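You operate a simulated robot arm through the tools that you are given. There is no shell and no other tool. Be economical: measure what you need, move in short steps, check, and stop when the job is done.

Carry out the task below with a simulated two-armed robot. There is one attempt and no reset: what you move stays moved.

JOB
Pick up the motor labelled "95" from the top of the packing table with one hand, pass it to the other hand and put it on the lower shelf of the packing table. Set down upright: motor.

The check looks at the end state, three seconds after you hand in, the way a careful person would. Anything else that was tipped, shoved, dropped, spilled or broken makes it a failure.

ROBOT AND FRAMES
Two 7-joint arms with two-finger parallel grippers on one trunk, on a base that drives. Base frame: it is fixed to the floor where the robot stands at the start and does not move with it; the origin is under the middle of the robot, x ahead of it, y to its left, z up; the surface under the hand at the start is at about z = 0.8. Lengths are in m, angles in degrees, forces in N, time in s.
The left shoulder is at the start at [0.05, 0.158, 1.058], the right one opposite. With the tool pointing down near the work surface each hand reaches from about 0.24 to 0.66 m from the robot's upright axis, wherever it stands, measured 20 degrees to its own side. Places, roughly: lower shelf of the packing table [0.6, 0.2, 0.3]. Payload 3.91 kg a hand.
The tool frame of a hand sits at the grasp point between the pads (the TCP): z along the fingers, y along the line on which they close. The tips reach 0.03 m beyond it. Largest opening 0.11 m; finger width 0.02, thickness 0.01; the body of the gripper, 0.048 by 0.112 m, starts 0.055 m behind the TCP.
Orientation is that of the tool frame in the base frame, as a unit quaternion [w, x, y, z]. With the fingers straight down and closing along the base's y, the tool's x points along the base's -x, its y along +y and its z along -z.

CONTROLS
- The arms move only by the tool arm_command. It takes "left_steps", "right_steps" or both (then of equal length, played together; a hand with none holds still); each is a list of rows, each a list of 6 numbers: the shift along the tool's x, y, z in units of 40 mm (1.0 is 40 mm), then the turn, a rotation vector about the tool's x, y, z in units of 5 degrees (1.0 is 5 degrees). In form: [[x, y, z, rx, ry, rz], ...]. A call has 1 to 10 rows; each row shifts and turns the commanded pose from where the row before left it, along the tool's axes as they then stand. "left_gripper" and "right_gripper" are, for a hand that has rows, the closure, from 0 (fully open) to 1 (shut), set as the call begins (left out, the last holds). A call with a number of a shift or a turn outside -1 to 1 is refused whole. Rows are played at 5 a second. More than 0.05 m and 8.6 degrees between two rows, or a gripper value outside its range, and nothing of the call is played. A pose out of reach is approached as far as the arm can. The call stops where the force on the tool passes 40 N (or 10 N more than at its start, if that is more) or the arm is blocked; 0.2 s more then pass. The fingers move at their own pace (about 0.153 m/s each) and stop on an object; they squeeze with about 44 N. The grip force told is the motor's: it shows also when the fingers shut on nothing. Time passes only in rows, and 0.2 s behind the last, so rows that do not move let the fingers close. It gives the time, the measured TCP pose, the force on the tool (base axes), the opening and the grip force at its end, in the units of the frame above (readings bear some noise), with the torque about the TCP (base axes, N m) and any sound that the robot's microphone picked up.
- Cameras (640 x 400 px; columns grow to the right, rows downward): "scene" is now at [0.1258, 0.0339, 1.2039]; the picture's right is [0.36, -0.93, 0.00], its down [-0.46, -0.18, -0.87] and it looks along [0.81, 0.31, -0.50] (base axes); focal length 276 px, centre (320, 200). "left" rides on the left gripper at [0.072, -0.017, -0.103] in its tool frame; the picture's right is [0.23, 0.97, 0.00], its down [-0.76, 0.18, -0.62] and it looks along [-0.61, 0.14, 0.78] (tool axes); focal length 222 px, centre (320, 200). "right" rides on the right gripper at [0.072, 0.017, -0.103] in its tool frame; the picture's right is [-0.23, 0.97, 0.00], its down [-0.76, -0.18, -0.62] and it looks along [-0.61, -0.14, 0.78] (tool axes); focal length 222 px, centre (320, 200). There is no depth. A picture from a camera that has moved, and an enlarged one, comes with that camera's place and axes in the base frame and with its lens.
- get_image(camera): a new picture of that camera. The clock stands still meanwhile.
- move_column(by): slides the trunk up (or, below 0, down) by that many m; the arms and the scene camera ride with it, the base frame stays. It gives what a move gives, with no picture.
- roll_base(legs): drives the robot by 1 to 6 legs, each [ahead, turn to the left] in m and degrees, along the robot's own axes; the way and the turn of a leg run together, so that a leg with both is an arc; at most 1.5 m and 180 degrees a leg. The arms and the cameras ride along, it lands a little off, and it stops where it bumps. It gives what a move gives.
- turn_head(pan, tilt): turns the head with the scene camera to pan (to the left, within 80 degrees either way) and tilt (down, from -29 to 69), counted from straight ahead of the robot. It gives what a move gives.
- close_up(camera, box): a new picture of the part [left, top, right, bottom] of that camera's present view, enlarged. The clock stands still meanwhile.
- sign_off(): hands the job in; it is judged then, once.

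Work in short steps. Places have to be worked out from the pictures, the camera data and where the tool is seen: move nearer, look again, correct. Check each grasp and each placing, and mend what went wrong. You have 120 turns and 92 pictures in all, those below and enlarged ones among them. Open the grippers and draw the arms clear of the work before you hand the job in, unless the task says otherwise; then end with one line.

The tools are called after "Emit:" by a JSON object that holds its "name" and its "arguments". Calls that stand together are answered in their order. arm_command: Moves the arms, as the interface text tells. Its arguments: {"type":"object","properties":{"left_steps":{"type":"array","items":{"type":"array","items":{"type":"number"}}},"left_gripper":{"type":"number"},"right_steps":{"type":"array","items":{"type":"array","items":{"type":"number"}}},"right_gripper":{"type":"number"}},"required":[]} The other tools are called the same way: move_column (by) slides the trunk up or down; roll_base (legs) drives the base; turn_head (pan, tilt) turns the head that bears the scene camera; get_image (camera) takes a picture; close_up (camera, box) takes an enlarged picture of a part of a camera's view; sign_off () hands the job in.

At the start:

```text
t: 0.0
left_eef_pos: [0.3489, 0.3224, 1.0723]
left_ee_rot: [0.0, 0.0, 1.0, 0.0]
left_contact_force: [-0.8, 0.1, -0.7]
left_ft_torque: [-0.01, 0.0, 0.01]
left_width: 0.1101
left_gripper_force: 0.1
right_eef_pos: [0.4011, 0.0395, 1.0815]
right_ee_rot: [0.0, 0.0, 1.0, 0.0]
right_contact_force: [-1.1, 0.7, 1.1]
right_ft_torque: [0.02, 0.04, -0.02]
right_width: 0.1101
right_gripper_force: 0.1
trunk travel left (down, up): [-0.3, 0.182]
robot x, y, heading: [-0.0012, 0.0013, -0.0]
head pan, tilt: [20.9, 29.8]
```

scene: 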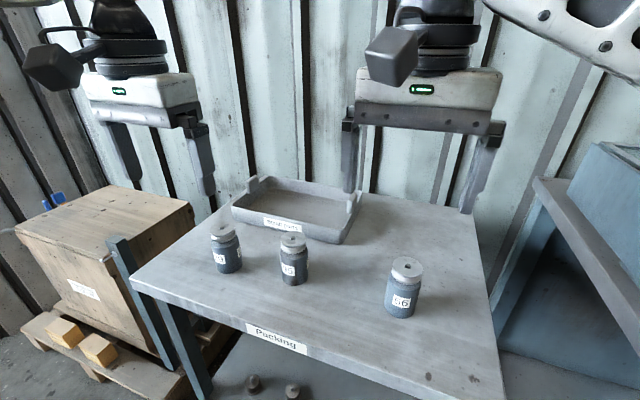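
right: 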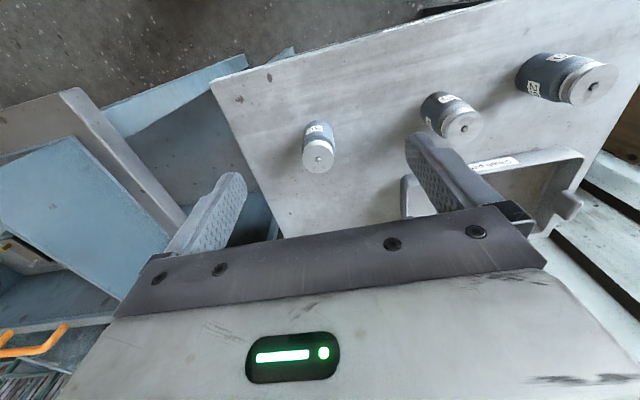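
left: 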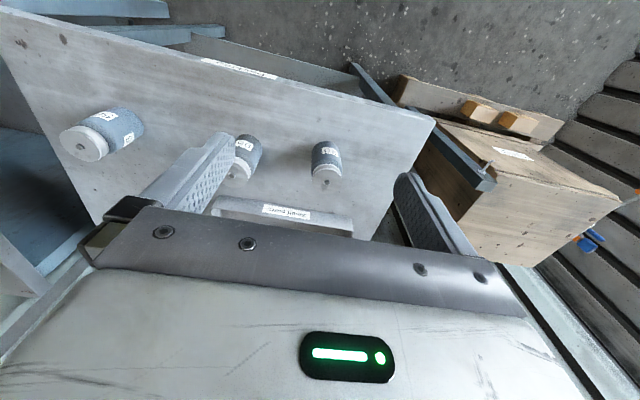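

I see three motors on the table; I need to read the labels, so I enlarge the scene.

Emit:
{"name": "close_up", "arguments": {"camera": "scene", "box": [190, 210, 330, 300]}}

Emit:
{"name": "close_up", "arguments": {"camera": "scene", "box": [350, 240, 460, 330]}}

Emit:
{"name": "close_up", "arguments": {"camera": "left", "box": [40, 90, 360, 200]}}

```text
4.44 times, centred on (260, 255) of scene
camera zoom: at [0.1258, 0.0339, 1.2039], right [0.36, -0.93, 0.0], down [-0.46, -0.18, -0.87], along [0.81, 0.31, -0.5], focal length 1229 px, centre (587, -44)
```

zoom: 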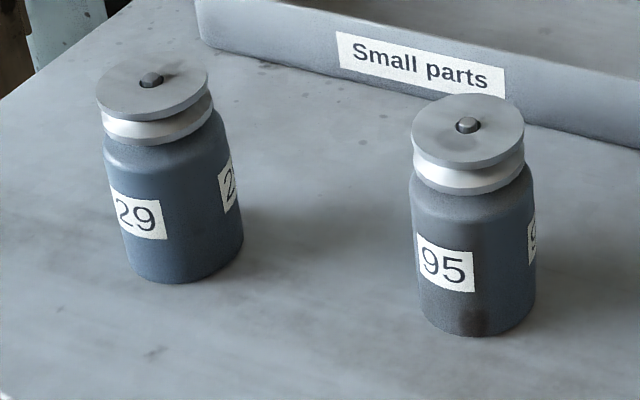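

```text
4.44 times, centred on (405, 285) of scene
camera zoom: at [0.1258, 0.0339, 1.2039], right [0.36, -0.93, 0.0], down [-0.46, -0.18, -0.87], along [0.81, 0.31, -0.5], focal length 1229 px, centre (-58, -178)
```

zoom: 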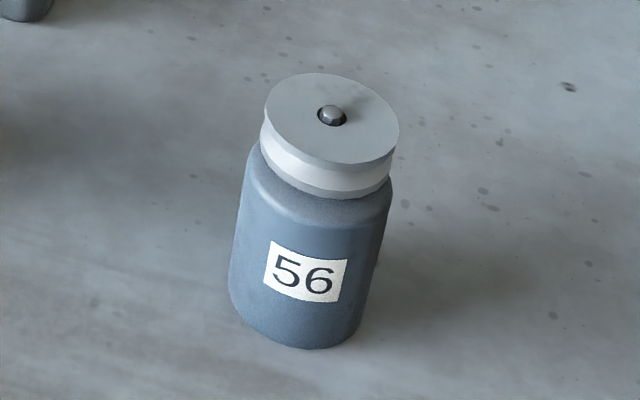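

```text
2.00 times, centred on (200, 145) of left
camera zoom: at [0.2789, 0.3054, 1.1772], right [-0.23, 0.97, 0.0], down [0.76, 0.18, 0.62], along [0.61, 0.14, -0.78], focal length 444 px, centre (560, 310)
```

zoom: 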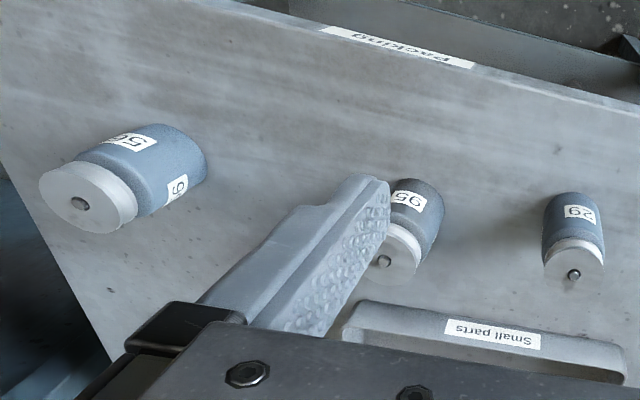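

The middle motor is "95", at about (0.475, 0.22) with a top near z 0.90. Next I look down at the lower shelf to find free space.

Emit:
{"name": "turn_head", "arguments": {"pan": 15, "tilt": 62}}

Emit:
{"name": "get_image", "arguments": {"camera": "scene"}}

```text
t: 1.0
left_eef_pos: [0.3502, 0.3219, 1.072]
left_ee_rot: [0.0, -0.002, 1.0, 0.001]
left_contact_force: [-0.6, -0.2, -0.1]
left_ft_torque: [-0.03, 0.02, -0.02]
left_width: 0.11
left_gripper_force: 0.0
right_eef_pos: [0.4012, 0.0405, 1.0816]
right_ee_rot: [0.0, 0.001, 1.0, 0.0]
right_contact_force: [-0.2, -0.3, -0.7]
right_ft_torque: [0.01, 0.0, 0.03]
right_width: 0.11
right_gripper_force: 0.1
trunk travel left (down, up): [-0.3, 0.182]
robot x, y, heading: [-0.0, -0.0024, -0.0]
head pan, tilt: [15.0, 62.0]
```

```text
85 pictures are left
camera scene: at [0.1034, 0.0183, 1.1592], right [0.26, -0.97, 0.0], down [-0.85, -0.23, -0.47], along [0.45, 0.12, -0.88], focal length 276 px, centre (320, 200)
```

scene: 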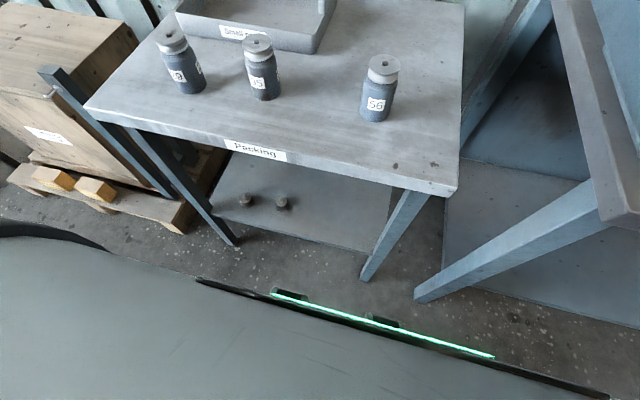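

The shelf front edge is near x 0.395, with small items at y≈0.25 and 0.38, so (0.46–0.48, 0.07) is free. I'll pick with the left hand pointing down and yawed -90° so its camera is on the far side. The right hand will receive the motor low on the body. First I yaw the left hand and shift the right hand aside.

Emit:
{"name": "arm_command", "arguments": {"left_steps": [[0, 0, 0, 0, 0, 1], [0, 0, 0, 0, 0, 1], [0, 0, 0, 0, 0, 1], [0, 0, 0, 0, 0, 1], [0, 0, 0, 0, 0, 1], [0, 0, 0, 0, 0, 1], [0, 0, 0, 0, 0, 1], [0, 0, 0, 0, 0, 1], [0, 0, 0, 0, 0, 1]], "right_steps": [[0, -1, 0, 0, 0, 0], [0, -1, 0, 0, 0, 0], [0, -1, 0, 0, 0, 0], [0, -0.5, 0, 0, 0, 0], [0, 0, 0, 0, 0, 0], [0, 0, 0, 0, 0, 0], [0, 0, 0, 0, 0, 0], [0, 0, 0, 0, 0, 0], [0, 0, 0, 0, 0, 0]]}}

Emit:
{"name": "arm_command", "arguments": {"left_steps": [[0, 0, 0, 0, 0, 1], [0, 0, 0, 0, 0, 1], [0, 0, 0, 0, 0, 1], [0, 0, 0, 0, 0, 1], [0, 0, 0, 0, 0, 1], [0, 0, 0, 0, 0, 1], [0, 0, 0, 0, 0, 1], [0, 0, 0, 0, 0, 1], [0, 0, 0, 0, 0, 1]]}}

Emit:
{"name": "turn_head", "arguments": {"pan": 20, "tilt": 38}}

Emit:
{"name": "get_image", "arguments": {"camera": "scene"}}

Emit:
{"name": "get_image", "arguments": {"camera": "left"}}

```text
t: 3.0
left_eef_pos: [0.3501, 0.3222, 1.0725]
left_ee_rot: [0.0, 0.382, 0.924, -0.001]
left_contact_force: [-0.2, -0.3, -0.2]
left_ft_torque: [0.02, 0.04, -0.03]
left_width: 0.1098
left_gripper_force: 0.1
right_eef_pos: [0.4021, -0.0999, 1.0809]
right_ee_rot: [-0.001, 0.0, 1.0, 0.0]
right_contact_force: [-0.1, -0.8, 0.7]
right_ft_torque: [0.04, 0.01, -0.02]
right_width: 0.1098
right_gripper_force: 0.1
trunk travel left (down, up): [-0.3, 0.182]
robot x, y, heading: [-0.0003, 0.0, 0.2]
head pan, tilt: [15.0, 62.0]
```

```text
t: 5.0
left_eef_pos: [0.3503, 0.3228, 1.0726]
left_ee_rot: [0.0, 0.707, 0.707, 0.0]
left_contact_force: [0.2, 0.1, -0.3]
left_ft_torque: [0.02, 0.01, -0.03]
left_width: 0.1101
left_gripper_force: 0.1
right_eef_pos: [0.4003, -0.0995, 1.081]
right_ee_rot: [0.0, -0.001, 1.0, 0.0]
right_contact_force: [-0.5, -0.4, -0.8]
right_ft_torque: [-0.01, -0.01, 0.01]
right_width: 0.1099
right_gripper_force: 0.1
trunk travel left (down, up): [-0.3, 0.182]
robot x, y, heading: [0.0023, -0.0002, -0.1]
head pan, tilt: [15.0, 62.0]
```

```text
t: 5.8
left_eef_pos: [0.3497, 0.3217, 1.0715]
left_ee_rot: [0.0, 0.707, 0.708, 0.0]
left_contact_force: [0.0, 0.3, 0.2]
left_ft_torque: [0.02, -0.02, 0.04]
left_width: 0.1098
left_gripper_force: 0.1
right_eef_pos: [0.4025, -0.0997, 1.0814]
right_ee_rot: [0.001, 0.0, 1.0, 0.0]
right_contact_force: [0.9, -0.1, 0.3]
right_ft_torque: [0.01, 0.02, 0.02]
right_width: 0.11
right_gripper_force: 0.0
trunk travel left (down, up): [-0.3, 0.182]
robot x, y, heading: [-0.0017, 0.0005, 0.0]
head pan, tilt: [20.0, 38.0]
```

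```text
84 pictures are left
camera scene: at [0.1223, 0.0311, 1.1911], right [0.34, -0.94, 0.0], down [-0.58, -0.21, -0.79], along [0.74, 0.27, -0.62], focal length 276 px, centre (320, 200)
```

scene: 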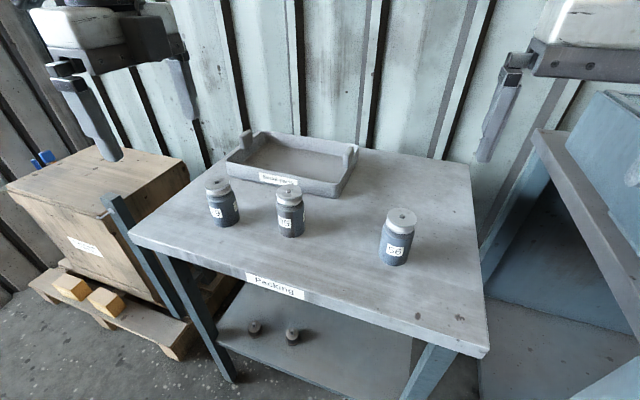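

```text
83 pictures are left
camera left: at [0.334, 0.3946, 1.177], right [0.97, 0.23, 0.0], down [0.18, -0.76, 0.62], along [0.14, -0.61, -0.78], focal length 222 px, centre (320, 200)
```

left: 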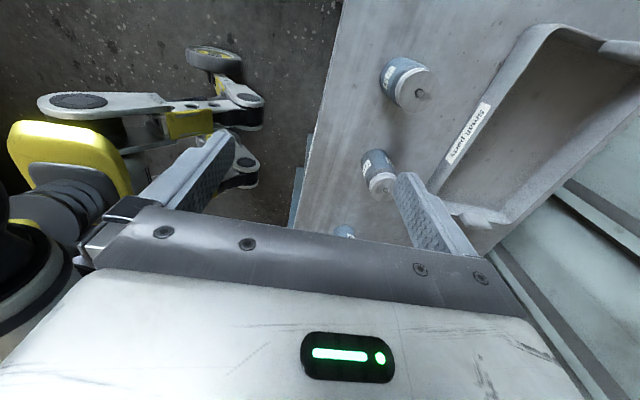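

The yaw works (left tool x = +Y, y = +X). I move the left hand above motor 95, with the TCP at z ≈ 1.0 so the tips are well above its top.

Emit:
{"name": "arm_command", "arguments": {"left_steps": [[-0.65, 0.78, 0.3, 0, 0, 0], [-0.65, 0.78, 0.4, 0, 0, 0], [-0.65, 0.78, 0.5, 0, 0, 0], [-0.6, 0.78, 0.5, 0, 0, 0], [0, 0, 0, 0, 0, 0]]}}

Emit:
{"name": "get_image", "arguments": {"camera": "left"}}

Emit:
{"name": "get_image", "arguments": {"camera": "scene"}}

```text
t: 7.0
left_eef_pos: [0.4773, 0.2203, 1.0074]
left_ee_rot: [0.001, 0.707, 0.707, 0.001]
left_contact_force: [0.2, 1.0, -0.3]
left_ft_torque: [0.0, 0.02, 0.0]
left_width: 0.1099
left_gripper_force: 0.0
right_eef_pos: [0.402, -0.0983, 1.0817]
right_ee_rot: [0.0, 0.0, 1.0, 0.0]
right_contact_force: [0.5, 0.1, 0.2]
right_ft_torque: [-0.01, -0.03, -0.02]
right_width: 0.1103
right_gripper_force: 0.1
trunk travel left (down, up): [-0.3, 0.182]
robot x, y, heading: [-0.0007, 0.005, 0.0]
head pan, tilt: [20.0, 38.0]
```

```text
82 pictures are left
camera left: at [0.4609, 0.2928, 1.1123], right [0.97, 0.23, 0.0], down [0.18, -0.76, 0.62], along [0.14, -0.61, -0.78], focal length 222 px, centre (320, 200)
```

left: 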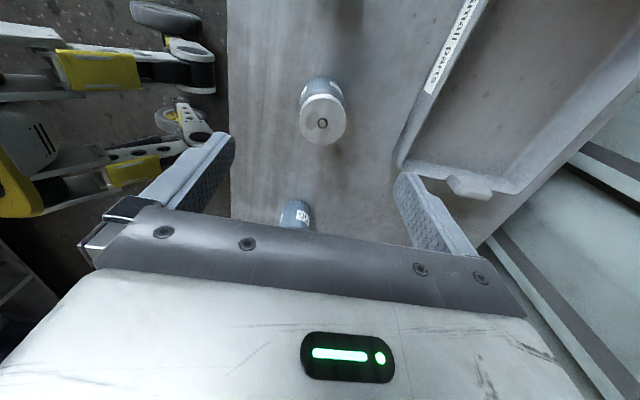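

```text
81 pictures are left
camera scene: at [0.1222, 0.0312, 1.1912], right [0.34, -0.94, 0.0], down [-0.58, -0.21, -0.79], along [0.74, 0.27, -0.62], focal length 276 px, centre (320, 200)
```

scene: 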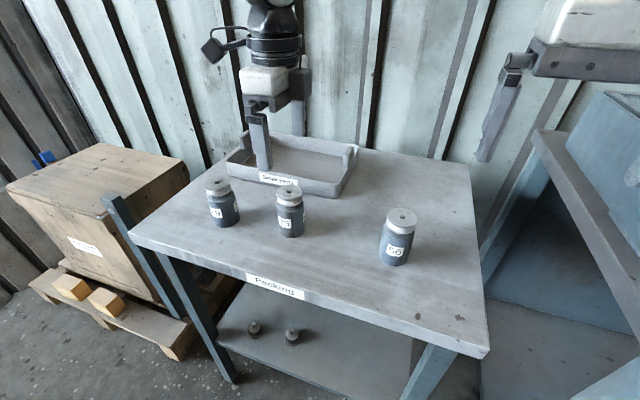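

The left camera puts motor 95's cap at (0.480, 0.220), centred under the hand. I descend with the gripper open to TCP z ≈ 0.875.

Emit:
{"name": "arm_command", "arguments": {"left_steps": [[0, 0.07, 0.7, 0, 0, 0], [0, 0, 0.7, 0, 0, 0], [0, 0, 0.7, 0, 0, 0], [0, 0, 0.6, 0, 0, 0], [0, 0, 0.6, 0, 0, 0], [0, 0, 0, 0, 0, 0]]}}

Emit:
{"name": "get_image", "arguments": {"camera": "left"}}

Emit:
{"name": "close_up", "arguments": {"camera": "scene", "box": [200, 110, 360, 260]}}

```text
t: 8.4
left_eef_pos: [0.4791, 0.2213, 0.8728]
left_ee_rot: [0.001, 0.706, 0.708, 0.001]
left_contact_force: [-0.9, 0.4, 0.3]
left_ft_torque: [-0.01, 0.0, -0.02]
left_width: 0.1099
left_gripper_force: 0.1
right_eef_pos: [0.403, -0.0989, 1.0812]
right_ee_rot: [0.0, 0.0, 1.0, 0.0]
right_contact_force: [-0.1, -0.2, 0.2]
right_ft_torque: [-0.03, 0.02, 0.01]
right_width: 0.1098
right_gripper_force: 0.0
trunk travel left (down, up): [-0.3, 0.182]
robot x, y, heading: [-0.0001, -0.0004, -0.1]
head pan, tilt: [20.0, 38.0]
```

```text
80 pictures are left
camera left: at [0.462, 0.2927, 0.9771], right [0.97, 0.23, 0.0], down [0.18, -0.76, 0.62], along [0.14, -0.61, -0.78], focal length 222 px, centre (320, 200)
```

left: 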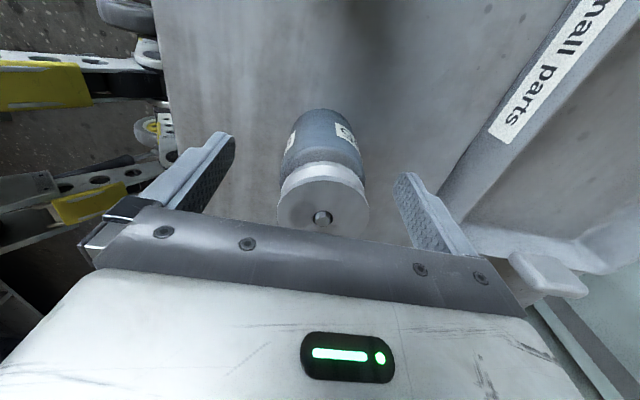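

```text
2.67 times, centred on (280, 185) of scene
camera zoom: at [0.1223, 0.0311, 1.1912], right [0.34, -0.94, 0.0], down [-0.58, -0.21, -0.79], along [0.74, 0.27, -0.62], focal length 737 px, centre (427, 240)
```

zoom: 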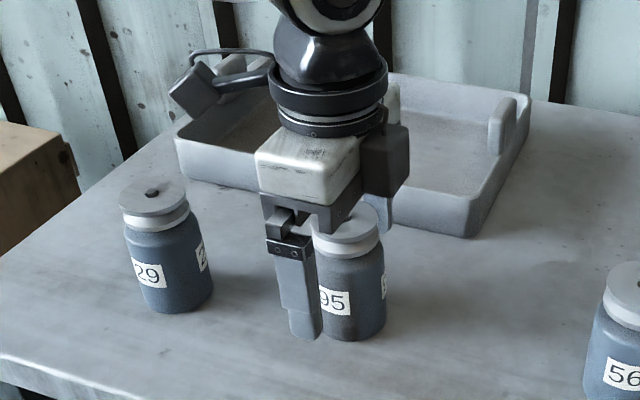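

The fingers straddle the motor evenly and its body top is within the pad span. I close the left gripper.

Emit:
{"name": "arm_command", "arguments": {"left_steps": [[0, 0, 0, 0, 0, 0], [0, 0, 0, 0, 0, 0], [0, 0, 0, 0, 0, 0]], "left_gripper": 1}}

Emit:
{"name": "arm_command", "arguments": {"left_steps": [[0, 0, -0.3, 0, 0, 0], [0, 0, -0.4, 0, 0, 0], [0, 0, 0, 0, 0, 0]]}}

Emit:
{"name": "close_up", "arguments": {"camera": "scene", "box": [200, 110, 360, 260]}}

```text
t: 9.2
left_eef_pos: [0.4776, 0.2223, 0.8717]
left_ee_rot: [0.0, 0.706, 0.708, 0.0]
left_contact_force: [0.1, 0.8, 0.0]
left_ft_torque: [0.02, 0.06, -0.04]
left_width: 0.0509
left_gripper_force: 44.5
right_eef_pos: [0.4016, -0.0998, 1.0835]
right_ee_rot: [0.0, 0.0, 1.0, 0.0]
right_contact_force: [0.9, -0.3, 0.3]
right_ft_torque: [0.03, 0.0, 0.02]
right_width: 0.1099
right_gripper_force: 0.1
trunk travel left (down, up): [-0.3, 0.182]
robot x, y, heading: [-0.0003, 0.0012, 0.2]
head pan, tilt: [20.0, 38.0]
```

```text
t: 10.1
left_eef_pos: [0.4774, 0.2203, 0.8999]
left_ee_rot: [0.001, 0.706, 0.708, 0.0]
left_contact_force: [0.3, -0.1, -3.5]
left_ft_torque: [-0.02, -0.02, 0.03]
left_width: 0.051
left_gripper_force: 44.0
right_eef_pos: [0.4011, -0.0994, 1.0813]
right_ee_rot: [0.0, 0.001, 1.0, 0.0]
right_contact_force: [0.6, 0.5, -0.1]
right_ft_torque: [-0.02, 0.03, 0.02]
right_width: 0.1098
right_gripper_force: 0.0
trunk travel left (down, up): [-0.3, 0.182]
robot x, y, heading: [0.0006, 0.0043, 0.1]
head pan, tilt: [20.0, 38.0]
```

```text
2.67 times, centred on (280, 185) of scene
camera zoom: at [0.1226, 0.0312, 1.1911], right [0.34, -0.94, 0.0], down [-0.58, -0.21, -0.79], along [0.74, 0.27, -0.62], focal length 737 px, centre (427, 240)
```

zoom: 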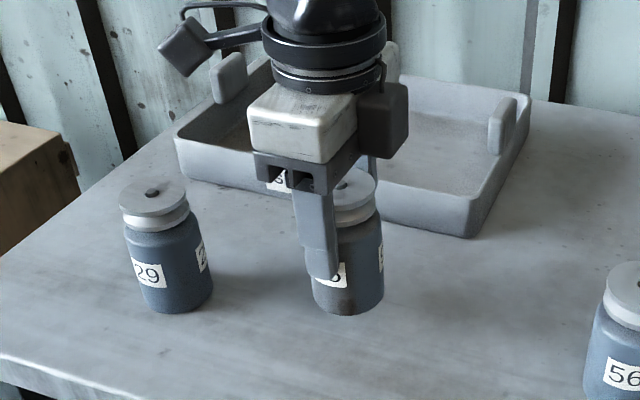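

The grip is firm at width 0.051, the weight is about 3.5 N, and the motor hangs upright. I raise it to a handover place at about (0.43, 0.17, 1.05) and look at the hand geometry.

Emit:
{"name": "arm_command", "arguments": {"left_steps": [[0, 0, -0.9, 0, 0, 0], [0, 0, -0.9, 0, 0, 0], [-0.3, -0.3, -0.9, 0, 0, 0], [-0.5, -0.5, -0.6, 0, 0, 0], [-0.5, -0.5, -0.5, 0, 0, 0], [0, 0, 0, 0, 0, 0]]}}

Emit:
{"name": "turn_head", "arguments": {"pan": 15, "tilt": 20}}

Emit:
{"name": "get_image", "arguments": {"camera": "scene"}}

Emit:
{"name": "get_image", "arguments": {"camera": "right"}}

```text
t: 11.4
left_eef_pos: [0.4256, 0.1695, 1.0513]
left_ee_rot: [0.0, 0.706, 0.708, 0.0]
left_contact_force: [-0.1, -0.3, -3.1]
left_ft_torque: [0.03, 0.0, 0.02]
left_width: 0.0513
left_gripper_force: 43.9
right_eef_pos: [0.4023, -0.0993, 1.0816]
right_ee_rot: [0.0, 0.0, 1.0, 0.0]
right_contact_force: [0.6, 0.7, -0.2]
right_ft_torque: [-0.01, -0.01, -0.01]
right_width: 0.11
right_gripper_force: 0.0
trunk travel left (down, up): [-0.3, 0.182]
robot x, y, heading: [0.0027, 0.0032, 0.1]
head pan, tilt: [20.0, 38.0]
```

```text
t: 12.3
left_eef_pos: [0.4256, 0.1706, 1.0499]
left_ee_rot: [0.0, 0.706, 0.708, 0.0]
left_contact_force: [-0.4, 0.2, -2.8]
left_ft_torque: [0.02, 0.01, 0.0]
left_width: 0.051
left_gripper_force: 44.0
right_eef_pos: [0.4011, -0.0995, 1.0817]
right_ee_rot: [0.0, 0.001, 1.0, 0.0]
right_contact_force: [-1.2, -0.5, 0.4]
right_ft_torque: [0.03, 0.0, 0.02]
right_width: 0.1099
right_gripper_force: 0.1
trunk travel left (down, up): [-0.3, 0.182]
robot x, y, heading: [0.0005, 0.0013, -0.1]
head pan, tilt: [15.0, 20.0]
```

```text
77 pictures are left
camera scene: at [0.1314, 0.0258, 1.2195], right [0.26, -0.97, 0.0], down [-0.33, -0.09, -0.94], along [0.91, 0.24, -0.34], focal length 276 px, centre (320, 200)
```

scene: 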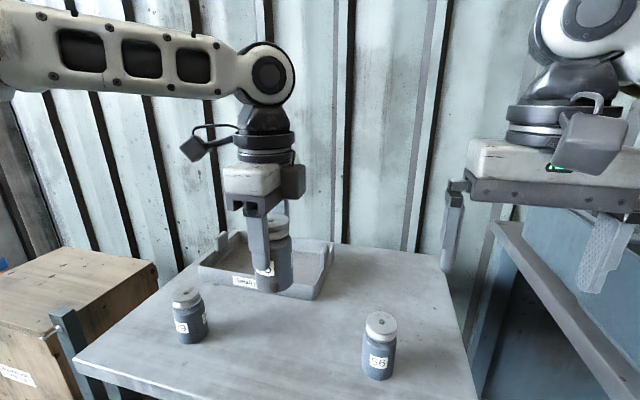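

```text
76 pictures are left
camera right: at [0.3299, -0.0817, 1.1836], right [0.23, 0.97, 0.0], down [0.76, -0.18, 0.62], along [0.61, -0.14, -0.78], focal length 222 px, centre (320, 200)
```

right: 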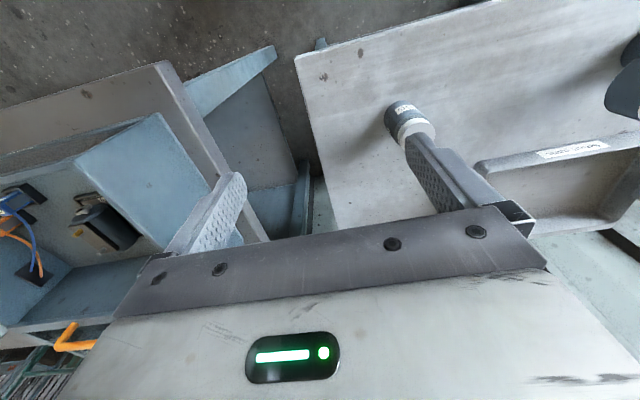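

The block on the back of the hand leaves about 17 mm of clearance for a right-hand approach tilted 30° below horizontal from the right. Now I pitch the right hand up by 60°, then yaw it left.

Emit:
{"name": "arm_command", "arguments": {"right_steps": [[0, 0, 0, 0, -1, 0], [0, 0, 0, 0, -1, 0], [0, 0, 0, 0, -1, 0], [0, 0, 0, 0, -1, 0], [0, 0, 0, 0, -1, 0], [0, 0, 0, 0, -1, 0], [0, 0, 0, 0, -1, 0], [0, 0, 0, 0, -1, 0], [0, 0, 0, 0, -1, 0], [0, 0, 0, 0, -1, 0]]}}

Emit:
{"name": "arm_command", "arguments": {"right_steps": [[0, 0, 0, 0, -1, 0], [0, 0, 0, 0, -1, 0], [0, 0, 0, -0.866, 0, -0.5], [0, 0, 0, -0.866, 0, -0.5], [0, 0, 0, -0.866, 0, -0.5], [0, 0, 0, -0.866, 0, -0.5], [0, 0, 0, -0.866, 0, -0.5], [0, 0, 0, -0.866, 0, -0.5], [0, 0, 0, 0, 0, 0]]}}

Emit:
{"name": "get_image", "arguments": {"camera": "scene"}}

```text
t: 14.5
left_eef_pos: [0.4263, 0.1691, 1.0505]
left_ee_rot: [-0.001, 0.706, 0.708, 0.0]
left_contact_force: [0.3, 0.7, -3.3]
left_ft_torque: [-0.01, 0.01, 0.03]
left_width: 0.051
left_gripper_force: 43.8
right_eef_pos: [0.4022, -0.0992, 1.0818]
right_ee_rot: [0.424, 0.001, 0.906, -0.001]
right_contact_force: [0.1, 0.1, -0.8]
right_ft_torque: [0.02, -0.02, 0.0]
right_width: 0.1101
right_gripper_force: 0.1
trunk travel left (down, up): [-0.3, 0.182]
robot x, y, heading: [-0.0006, -0.001, 0.1]
head pan, tilt: [15.0, 20.0]
```

```text
t: 16.5
left_eef_pos: [0.4268, 0.1695, 1.0507]
left_ee_rot: [0.0, 0.707, 0.707, 0.0]
left_contact_force: [-0.3, -1.0, -4.1]
left_ft_torque: [0.0, 0.04, -0.01]
left_width: 0.0511
left_gripper_force: 44.0
right_eef_pos: [0.4012, -0.0992, 1.0813]
right_ee_rot: [0.482, -0.226, 0.836, 0.132]
right_contact_force: [0.1, 0.6, -0.9]
right_ft_torque: [0.05, -0.03, 0.0]
right_width: 0.1104
right_gripper_force: 0.0
trunk travel left (down, up): [-0.3, 0.182]
robot x, y, heading: [-0.0009, 0.0013, 0.0]
head pan, tilt: [15.0, 20.0]
```

```text
75 pictures are left
camera scene: at [0.1314, 0.0258, 1.2196], right [0.26, -0.97, 0.0], down [-0.33, -0.09, -0.94], along [0.91, 0.24, -0.34], focal length 276 px, centre (320, 200)
```

scene: 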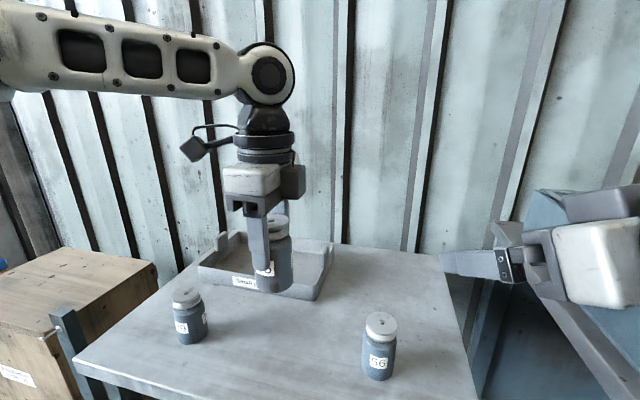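

That is tracking (yaw 30°, tilt 30° down). I continue the yaw to 75°.

Emit:
{"name": "arm_command", "arguments": {"right_steps": [[0, 0, 0, -0.866, 0, -0.5], [0, 0, 0, -0.866, 0, -0.5], [0, 0, 0, -0.866, 0, -0.5], [0, 0, 0, -0.866, 0, -0.5], [0, 0, 0, -0.866, 0, -0.5], [0, 0, 0, -0.866, 0, -0.5], [0, 0, 0, -0.866, 0, -0.5], [0, 0, 0, -0.866, 0, -0.5], [0, 0, 0, -0.866, 0, -0.5], [0, 0, 0, 0, 0, 0]]}}

Emit:
{"name": "get_image", "arguments": {"camera": "scene"}}

```text
t: 18.7
left_eef_pos: [0.4263, 0.17, 1.0501]
left_ee_rot: [-0.001, 0.707, 0.708, -0.001]
left_contact_force: [0.0, -0.2, -4.3]
left_ft_torque: [0.0, 0.02, 0.01]
left_width: 0.0506
left_gripper_force: 44.0
right_eef_pos: [0.4027, -0.0997, 1.0814]
right_ee_rot: [0.396, -0.528, 0.687, 0.305]
right_contact_force: [-0.2, 0.5, 0.1]
right_ft_torque: [-0.03, 0.04, -0.05]
right_width: 0.1099
right_gripper_force: 0.1
trunk travel left (down, up): [-0.3, 0.182]
robot x, y, heading: [0.0002, -0.0018, 0.0]
head pan, tilt: [15.0, 20.0]
```

```text
74 pictures are left
camera scene: at [0.1314, 0.0258, 1.2196], right [0.26, -0.97, 0.0], down [-0.33, -0.09, -0.94], along [0.91, 0.24, -0.34], focal length 276 px, centre (320, 200)
```

scene: 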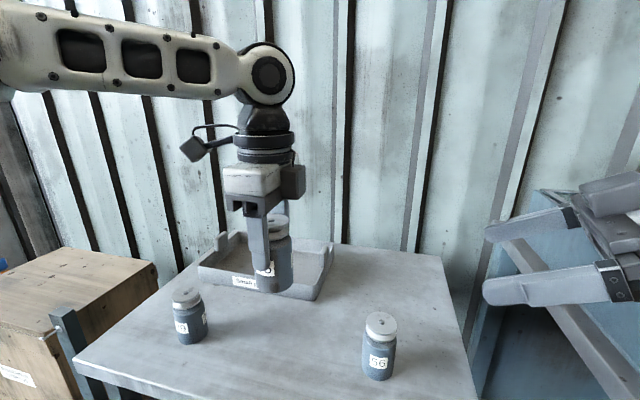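

The right tool axes are as planned (75° yaw, 30° down). I rotate the left hand by 15° to line up the closing axes and bring the right hand to a stand-off about 0.12 m short of the motor's lower body.

Emit:
{"name": "arm_command", "arguments": {"left_steps": [[0, 0, 0, 0, 0, 1], [0, 0, 0, 0, 0, 1], [0, 0, 0, 0, 0, 1], [0, 0, 0, 0, 0, 0], [0, 0, 0, 0, 0, 0], [0, 0, 0, 0, 0, 0]], "right_steps": [[-0.015, 0.24, 0.756, 0, 0, 0], [-0.015, 0.24, 0.756, 0, 0, 0], [-0.015, 0.24, 0.756, 0, 0, 0], [-0.015, 0.24, 0.756, 0, 0, 0], [-0.015, 0.24, 0.756, 0, 0, 0], [0, 0, 0, 0, 0, 0]]}}

Emit:
{"name": "get_image", "arguments": {"camera": "scene"}}

Emit:
{"name": "get_image", "arguments": {"camera": "right"}}

```text
t: 20.1
left_eef_pos: [0.426, 0.1684, 1.0514]
left_ee_rot: [0.001, 0.793, 0.61, 0.001]
left_contact_force: [0.0, 0.3, -2.8]
left_ft_torque: [0.01, 0.01, 0.01]
left_width: 0.051
left_gripper_force: 44.0
right_eef_pos: [0.3907, 0.0387, 1.0085]
right_ee_rot: [0.397, -0.527, 0.687, 0.303]
right_contact_force: [-0.1, 0.2, -0.3]
right_ft_torque: [0.02, -0.01, 0.04]
right_width: 0.1102
right_gripper_force: 0.1
trunk travel left (down, up): [-0.3, 0.182]
robot x, y, heading: [-0.0028, 0.0003, 0.0]
head pan, tilt: [15.0, 20.0]
```

```text
73 pictures are left
camera scene: at [0.1305, 0.0259, 1.2198], right [0.26, -0.97, 0.0], down [-0.33, -0.09, -0.94], along [0.91, 0.24, -0.34], focal length 276 px, centre (320, 200)
```

scene: 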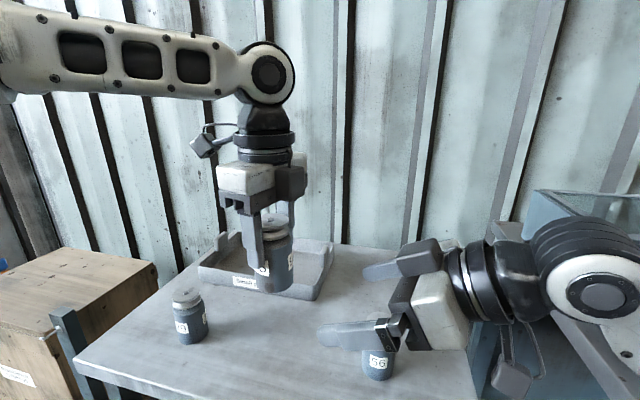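

```text
72 pictures are left
camera right: at [0.3425, -0.0768, 0.9962], right [-0.91, 0.36, 0.2], down [0.13, -0.2, 0.97], along [0.39, 0.91, 0.13], focal length 222 px, centre (320, 200)
```

right: 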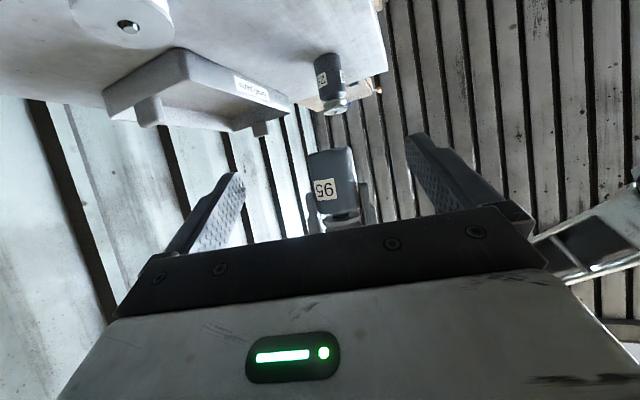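

The motor is centred between the right fingers, with its bottom at about z 0.979 and the left tips at about 1.02. I advance horizontally most of the way and check.

Emit:
{"name": "arm_command", "arguments": {"right_steps": [[-0.3, 0, 0.52, 0, 0, 0], [-0.3, 0, 0.52, 0, 0, 0], [-0.3, 0, 0.52, 0, 0, 0], [-0.3, 0, 0.52, 0, 0, 0], [0, 0, 0, 0, 0, 0]]}}

Emit:
{"name": "get_image", "arguments": {"camera": "right"}}

Emit:
{"name": "close_up", "arguments": {"camera": "scene", "box": [180, 120, 420, 310]}}

```text
t: 21.3
left_eef_pos: [0.4254, 0.1688, 1.0507]
left_ee_rot: [0.0, 0.793, 0.61, 0.0]
left_contact_force: [-1.1, 0.7, -3.9]
left_ft_torque: [-0.03, -0.02, 0.03]
left_width: 0.051
left_gripper_force: 44.1
right_eef_pos: [0.4136, 0.1333, 1.0085]
right_ee_rot: [0.396, -0.528, 0.686, 0.306]
right_contact_force: [-0.2, 0.1, 0.8]
right_ft_torque: [-0.02, -0.03, 0.0]
right_width: 0.1098
right_gripper_force: 0.0
trunk travel left (down, up): [-0.3, 0.182]
robot x, y, heading: [-0.0044, -0.0012, 0.1]
head pan, tilt: [15.0, 20.0]
```

```text
71 pictures are left
camera right: at [0.3666, 0.0174, 0.995], right [-0.91, 0.36, 0.2], down [0.13, -0.2, 0.97], along [0.39, 0.91, 0.13], focal length 222 px, centre (320, 200)
```

right: 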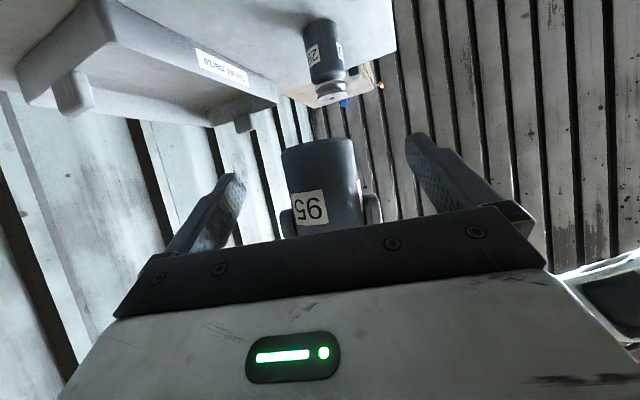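

```text
2.11 times, centred on (300, 215) of scene
camera zoom: at [0.1315, 0.0259, 1.2194], right [0.26, -0.97, 0.0], down [-0.33, -0.09, -0.94], along [0.91, 0.24, -0.34], focal length 582 px, centre (362, 168)
```

zoom: 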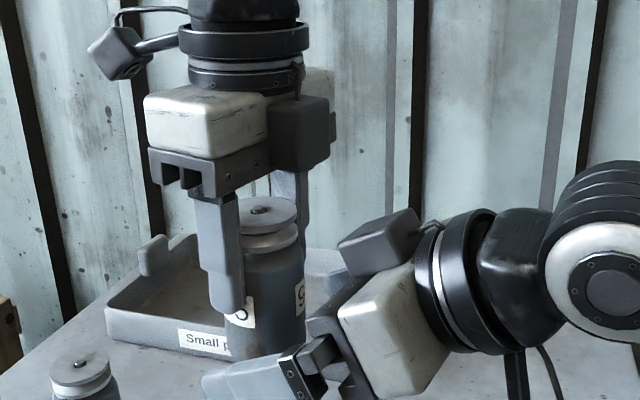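

There is clear space between the hands and the fingers straddle the motor below the left tips. I do the last 24 mm, checking force.

Emit:
{"name": "arm_command", "arguments": {"right_steps": [[-0.15, 0, 0.26, 0, 0, 0], [-0.15, 0, 0.26, 0, 0, 0], [0, 0, 0, 0, 0, 0]]}}

Emit:
{"name": "close_up", "arguments": {"camera": "scene", "box": [180, 120, 420, 310]}}

Emit:
{"name": "get_image", "arguments": {"camera": "right"}}

```text
t: 22.1
left_eef_pos: [0.4258, 0.1693, 1.0515]
left_ee_rot: [0.0, 0.793, 0.61, 0.0]
left_contact_force: [-0.8, 0.5, -3.0]
left_ft_torque: [-0.02, -0.01, 0.01]
left_width: 0.0508
left_gripper_force: 43.6
right_eef_pos: [0.4198, 0.1571, 1.0062]
right_ee_rot: [0.397, -0.527, 0.687, 0.304]
right_contact_force: [0.4, -0.1, 0.6]
right_ft_torque: [-0.01, -0.01, -0.04]
right_width: 0.1101
right_gripper_force: 0.1
trunk travel left (down, up): [-0.3, 0.182]
robot x, y, heading: [-0.0003, 0.0001, -0.0]
head pan, tilt: [15.0, 20.0]
```

```text
2.11 times, centred on (300, 215) of scene
camera zoom: at [0.1314, 0.0258, 1.2196], right [0.26, -0.97, 0.0], down [-0.33, -0.09, -0.94], along [0.91, 0.24, -0.34], focal length 582 px, centre (362, 168)
```

zoom: 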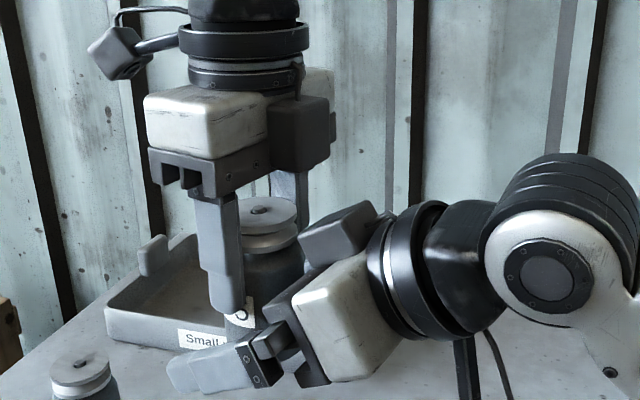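

```text
68 pictures are left
camera right: at [0.3713, 0.0418, 0.9949], right [-0.91, 0.36, 0.2], down [0.13, -0.2, 0.97], along [0.39, 0.91, 0.13], focal length 222 px, centre (320, 200)
```

right: 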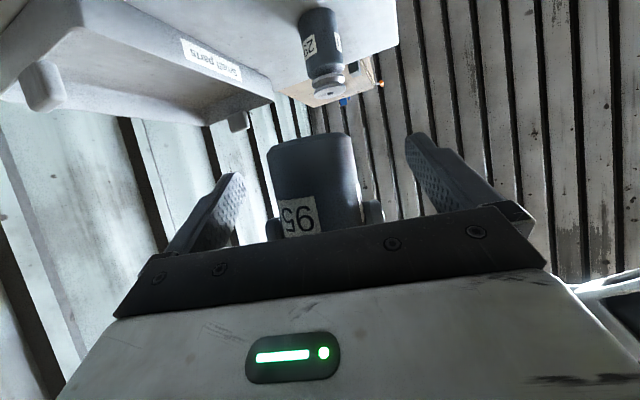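

Aligned within about 3 mm. I nudge laterally and close the right gripper on the lower body.

Emit:
{"name": "arm_command", "arguments": {"right_steps": [[0, -0.05, 0, 0, 0, 0]]}}

Emit:
{"name": "arm_command", "arguments": {"right_steps": [[0, 0, 0, 0, 0, 0], [0, 0, 0, 0, 0, 0], [0, 0, 0, 0, 0, 0]], "right_gripper": 1}}

Emit:
{"name": "close_up", "arguments": {"camera": "scene", "box": [180, 120, 420, 310]}}

```text
t: 22.5
left_eef_pos: [0.4259, 0.1687, 1.0522]
left_ee_rot: [0.0, 0.793, 0.609, 0.001]
left_contact_force: [0.1, 0.1, -4.0]
left_ft_torque: [-0.02, -0.02, -0.01]
left_width: 0.0507
left_gripper_force: 44.1
right_eef_pos: [0.4219, 0.1576, 1.007]
right_ee_rot: [0.396, -0.528, 0.687, 0.304]
right_contact_force: [0.3, 0.7, -0.3]
right_ft_torque: [0.03, 0.02, 0.01]
right_width: 0.1099
right_gripper_force: 0.0
trunk travel left (down, up): [-0.3, 0.182]
robot x, y, heading: [-0.0001, 0.0006, 0.1]
head pan, tilt: [15.0, 20.0]
```

```text
t: 23.3
left_eef_pos: [0.4266, 0.17, 1.051]
left_ee_rot: [-0.001, 0.793, 0.61, -0.001]
left_contact_force: [-2.2, -0.8, -3.3]
left_ft_torque: [0.02, 0.35, 0.12]
left_width: 0.0508
left_gripper_force: 43.9
right_eef_pos: [0.422, 0.1559, 1.0073]
right_ee_rot: [0.397, -0.527, 0.688, 0.304]
right_contact_force: [2.1, 0.3, 0.6]
right_ft_torque: [-0.03, -0.27, -0.11]
right_width: 0.0507
right_gripper_force: 43.9
trunk travel left (down, up): [-0.3, 0.182]
robot x, y, heading: [0.0038, -0.0018, 0.0]
head pan, tilt: [15.0, 20.0]
```

```text
2.11 times, centred on (300, 215) of scene
camera zoom: at [0.1314, 0.0258, 1.2196], right [0.26, -0.97, 0.0], down [-0.33, -0.09, -0.94], along [0.91, 0.24, -0.34], focal length 582 px, centre (362, 168)
```

zoom: 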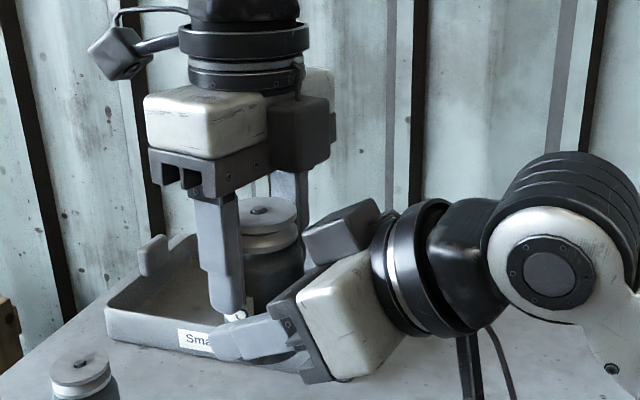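

Both hands hold with low internal force. I open the left hand fully while still, then raise it straight up.

Emit:
{"name": "arm_command", "arguments": {"left_steps": [[0, 0, 0, 0, 0, 0], [0, 0, 0, 0, 0, 0], [0, 0, 0, 0, 0, 0]], "left_gripper": 0}}

Emit:
{"name": "arm_command", "arguments": {"left_steps": [[0, 0, -0.4, 0, 0, 0], [0, 0, -0.8, 0, 0, 0], [0, 0, -0.9, 0, 0, 0], [0, 0, -0.9, 0, 0, 0], [0, 0, 0, 0, 0, 0]]}}

Emit:
{"name": "get_image", "arguments": {"camera": "scene"}}

```text
t: 24.1
left_eef_pos: [0.4257, 0.17, 1.0511]
left_ee_rot: [0.0, 0.793, 0.61, 0.0]
left_contact_force: [1.0, -0.7, 0.1]
left_ft_torque: [0.04, -0.01, 0.0]
left_width: 0.1101
left_gripper_force: 0.0
right_eef_pos: [0.4212, 0.1566, 1.0076]
right_ee_rot: [0.397, -0.527, 0.687, 0.305]
right_contact_force: [0.5, -0.6, 0.3]
right_ft_torque: [-0.02, 0.02, 0.0]
right_width: 0.0509
right_gripper_force: 44.2
trunk travel left (down, up): [-0.3, 0.182]
robot x, y, heading: [-0.0013, 0.0015, 0.4]
head pan, tilt: [15.0, 20.0]
```

```text
t: 25.3
left_eef_pos: [0.4213, 0.1769, 1.1678]
left_ee_rot: [0.0, 0.793, 0.609, 0.0]
left_contact_force: [-0.2, 0.1, -0.3]
left_ft_torque: [0.02, 0.02, -0.02]
left_width: 0.1099
left_gripper_force: 0.0
left hand out of reach, approached as far as the arm can: row 4
right_eef_pos: [0.4225, 0.1573, 1.0074]
right_ee_rot: [0.397, -0.527, 0.687, 0.304]
right_contact_force: [0.7, 0.3, -0.3]
right_ft_torque: [-0.07, 0.0, -0.01]
right_width: 0.0503
right_gripper_force: 44.2
trunk travel left (down, up): [-0.3, 0.182]
robot x, y, heading: [-0.0005, 0.0008, -0.0]
head pan, tilt: [15.0, 20.0]
```

```text
66 pictures are left
camera scene: at [0.1319, 0.0259, 1.2195], right [0.26, -0.97, 0.0], down [-0.33, -0.09, -0.94], along [0.91, 0.24, -0.34], focal length 276 px, centre (320, 200)
```

scene: 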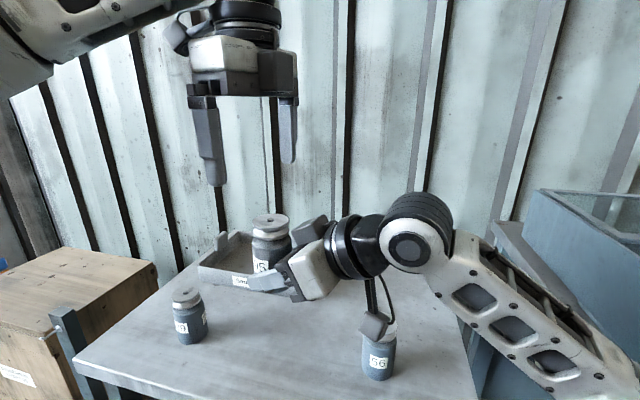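

The right hand alone holds motor 95 upright. I retract the left hand back and outward, and lift the right hand a little.

Emit:
{"name": "arm_command", "arguments": {"left_steps": [[0.39, -0.88, 0, 0, 0, 0], [0.39, -0.88, 0, 0, 0, 0], [0.39, -0.88, 0, 0, 0, 0], [0.39, -0.88, 0, 0, 0, 0], [0.39, -0.88, 0, 0, 0, 0], [0, 0, 0, 0, 0, 0]], "right_steps": [[0, 0, 0, 0, 0, 0], [0, 0, 0, 0, 0, 0], [0, 0, 0, 0, 0, 0], [-0.4, 0, -0.23, 0, 0, 0], [-0.6, 0, -0.35, 0, 0, 0], [0, 0, 0, 0, 0, 0]]}}

Emit:
{"name": "get_image", "arguments": {"camera": "scene"}}

```text
t: 26.7
left_eef_pos: [0.2696, 0.2963, 1.1681]
left_ee_rot: [0.0, 0.793, 0.609, 0.0]
left_contact_force: [-0.1, -0.2, 0.5]
left_ft_torque: [-0.02, 0.02, -0.01]
left_width: 0.11
left_gripper_force: 0.1
right_eef_pos: [0.4231, 0.1558, 1.0537]
right_ee_rot: [0.396, -0.527, 0.687, 0.305]
right_contact_force: [0.1, -0.3, -4.1]
right_ft_torque: [-0.03, -0.02, 0.02]
right_width: 0.0504
right_gripper_force: 43.8
trunk travel left (down, up): [-0.3, 0.182]
robot x, y, heading: [0.0009, -0.0, 0.0]
head pan, tilt: [15.0, 20.0]
```

```text
65 pictures are left
camera scene: at [0.1315, 0.0257, 1.2195], right [0.26, -0.97, 0.0], down [-0.33, -0.09, -0.94], along [0.91, 0.24, -0.34], focal length 276 px, centre (320, 200)
```

scene: 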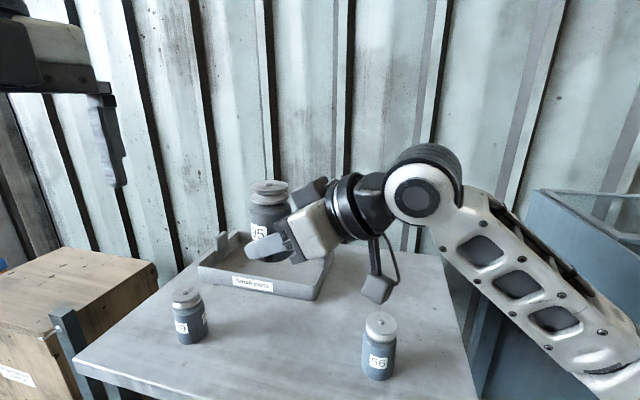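

Weight reads about 4 N, so it is held securely. I yaw the right hand back to about 20° so it points forward for insertion under the table.

Emit:
{"name": "arm_command", "arguments": {"right_steps": [[0, 0, 0, 0.866, 0, 0.5], [0, 0, 0, 0.866, 0, 0.5], [0, 0, 0, 0.866, 0, 0.5], [0, 0, 0, 0.866, 0, 0.5], [0, 0, 0, 0.866, 0, 0.5], [0, 0, 0, 0.866, 0, 0.5], [0, 0, 0, 0.866, 0, 0.5], [0, 0, 0, 0.866, 0, 0.5], [0, 0, 0, 0.866, 0, 0.5], [0, 0, 0, 0.866, 0, 0.5]]}}

Emit:
{"name": "get_image", "arguments": {"camera": "scene"}}

```text
t: 28.9
left_eef_pos: [0.27, 0.296, 1.1693]
left_ee_rot: [0.0, 0.793, 0.61, 0.0]
left_contact_force: [0.3, -0.4, 0.4]
left_ft_torque: [-0.02, -0.03, 0.04]
left_width: 0.11
left_gripper_force: 0.0
right_eef_pos: [0.4227, 0.1559, 1.0542]
right_ee_rot: [0.489, -0.186, 0.846, 0.107]
right_contact_force: [0.2, -0.9, -3.5]
right_ft_torque: [-0.03, 0.05, 0.0]
right_width: 0.0506
right_gripper_force: 44.1
trunk travel left (down, up): [-0.3, 0.182]
robot x, y, heading: [0.0003, 0.0015, 0.1]
head pan, tilt: [15.0, 20.0]
```

```text
64 pictures are left
camera scene: at [0.1313, 0.0259, 1.2196], right [0.26, -0.97, 0.0], down [-0.33, -0.09, -0.94], along [0.91, 0.24, -0.34], focal length 276 px, centre (320, 200)
```

scene: 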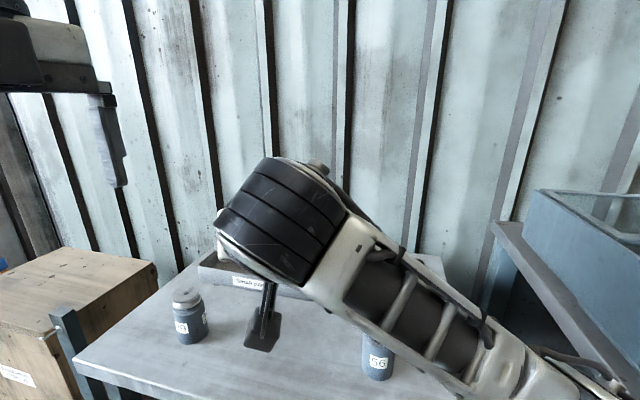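

Yaw is about 25°. The motor and arms must clear the table edge (x=0.352) before the trunk is lowered, so I back up 0.25 m.

Emit:
{"name": "roll_base", "arguments": {"legs": [[-0.25, 0]]}}

Emit:
{"name": "move_column", "arguments": {"by": -0.15}}

Emit:
{"name": "turn_head", "arguments": {"pan": 0, "tilt": 35}}

Emit:
{"name": "get_image", "arguments": {"camera": "scene"}}

```text
t: 30.7
left_eef_pos: [0.0196, 0.2958, 1.1681]
left_ee_rot: [0.001, 0.792, 0.61, 0.0]
left_contact_force: [0.2, -0.5, -0.8]
left_ft_torque: [-0.01, -0.03, -0.02]
left_width: 0.1099
left_gripper_force: 0.1
right_eef_pos: [0.1731, 0.1576, 1.0551]
right_ee_rot: [0.488, -0.188, 0.845, 0.109]
right_contact_force: [0.6, -0.1, -3.4]
right_ft_torque: [-0.01, 0.06, 0.02]
right_width: 0.0508
right_gripper_force: 44.1
trunk travel left (down, up): [-0.3, 0.182]
robot x, y, heading: [-0.2528, 0.0033, 0.3]
head pan, tilt: [15.0, 20.0]
```

```text
t: 32.4
left_eef_pos: [0.0199, 0.2964, 1.0182]
left_ee_rot: [0.0, 0.793, 0.61, 0.0]
left_contact_force: [-0.8, 0.4, -0.1]
left_ft_torque: [-0.01, 0.01, -0.02]
left_width: 0.1101
left_gripper_force: 0.0
right_eef_pos: [0.1715, 0.1568, 0.9042]
right_ee_rot: [0.488, -0.188, 0.845, 0.109]
right_contact_force: [0.4, 0.1, -3.9]
right_ft_torque: [0.0, 0.07, -0.01]
right_width: 0.0506
right_gripper_force: 43.5
trunk travel left (down, up): [-0.15, 0.332]
robot x, y, heading: [-0.2509, 0.001, 0.3]
head pan, tilt: [15.0, 20.0]
```

```text
t: 33.2
left_eef_pos: [0.0195, 0.2965, 1.0199]
left_ee_rot: [0.0, 0.792, 0.61, 0.0]
left_contact_force: [0.1, -0.4, 0.4]
left_ft_torque: [-0.01, 0.02, 0.01]
left_width: 0.1101
left_gripper_force: 0.0
right_eef_pos: [0.1726, 0.1565, 0.9045]
right_ee_rot: [0.487, -0.188, 0.846, 0.109]
right_contact_force: [-0.4, 0.6, -3.9]
right_ft_torque: [-0.01, 0.06, -0.01]
right_width: 0.0506
right_gripper_force: 44.6
trunk travel left (down, up): [-0.15, 0.332]
robot x, y, heading: [-0.2478, 0.0004, 0.2]
head pan, tilt: [0.0, 35.0]
```

```text
63 pictures are left
camera scene: at [-0.12, 0.0017, 1.0458], right [0.0, -1.0, 0.0], down [-0.57, 0.0, -0.82], along [0.82, 0.0, -0.57], focal length 276 px, centre (320, 200)
```

scene: 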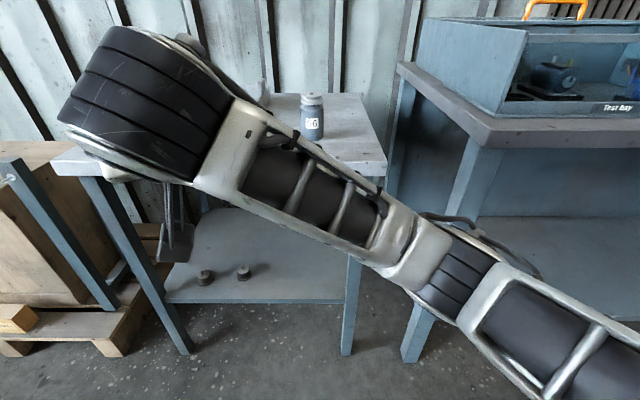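

The elbow hangs low, which suits going under the table; the clear opening is about y -0.08 to 0.47, with small parts at (0.48, 0.38) and (0.50, 0.26). I lower the trunk the rest of the way.

Emit:
{"name": "move_column", "arguments": {"by": -0.15}}

Emit:
{"name": "turn_head", "arguments": {"pan": 0, "tilt": 25}}

Emit:
{"name": "get_image", "arguments": {"camera": "scene"}}

Emit:
{"name": "get_image", "arguments": {"camera": "right"}}

```text
t: 35.0
left_eef_pos: [0.0189, 0.2963, 0.869]
left_ee_rot: [0.0, 0.793, 0.61, 0.0]
left_contact_force: [-0.1, -0.6, 0.0]
left_ft_torque: [0.01, 0.02, -0.01]
left_width: 0.1101
left_gripper_force: 0.1
right_eef_pos: [0.1727, 0.1561, 0.7538]
right_ee_rot: [0.488, -0.188, 0.845, 0.108]
right_contact_force: [-0.1, -0.4, -3.6]
right_ft_torque: [-0.04, 0.03, 0.02]
right_width: 0.0508
right_gripper_force: 44.0
trunk travel left (down, up): [0.0, 0.482]
robot x, y, heading: [-0.2498, 0.003, 0.3]
head pan, tilt: [0.0, 35.0]
```

```text
t: 35.7
left_eef_pos: [0.0194, 0.2953, 0.8686]
left_ee_rot: [0.0, 0.792, 0.61, 0.0]
left_contact_force: [0.4, -1.0, -0.7]
left_ft_torque: [0.02, 0.02, -0.01]
left_width: 0.1098
left_gripper_force: 0.0
right_eef_pos: [0.171, 0.1573, 0.7545]
right_ee_rot: [0.488, -0.188, 0.846, 0.109]
right_contact_force: [-0.4, 0.5, -4.5]
right_ft_torque: [-0.02, 0.05, 0.01]
right_width: 0.0503
right_gripper_force: 44.4
trunk travel left (down, up): [0.0, 0.482]
robot x, y, heading: [-0.2475, -0.0033, 0.1]
head pan, tilt: [0.0, 25.0]
```

```text
62 pictures are left
camera scene: at [-0.116, 0.0017, 0.9114], right [0.0, -1.0, 0.0], down [-0.42, 0.0, -0.91], along [0.91, 0.0, -0.42], focal length 276 px, centre (320, 200)
```

scene: 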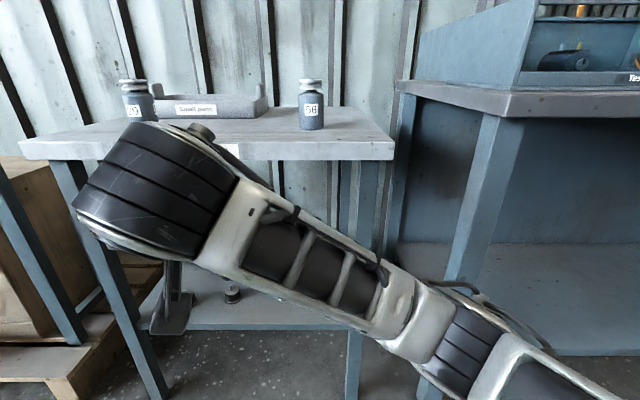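

```text
61 pictures are left
camera right: at [0.052, 0.1194, 0.7424], right [-0.31, 0.93, 0.2], down [-0.07, -0.23, 0.97], along [0.95, 0.29, 0.13], focal length 222 px, centre (320, 200)
```

right: 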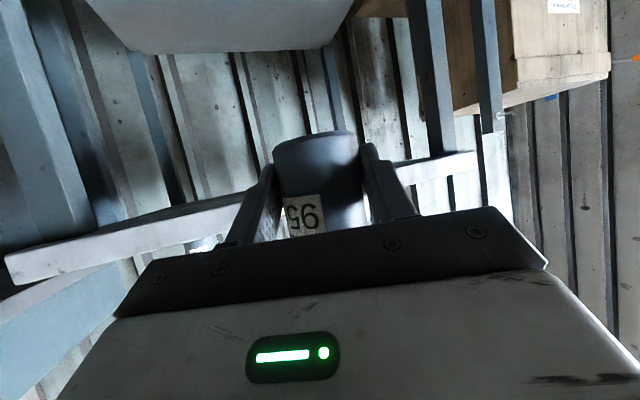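

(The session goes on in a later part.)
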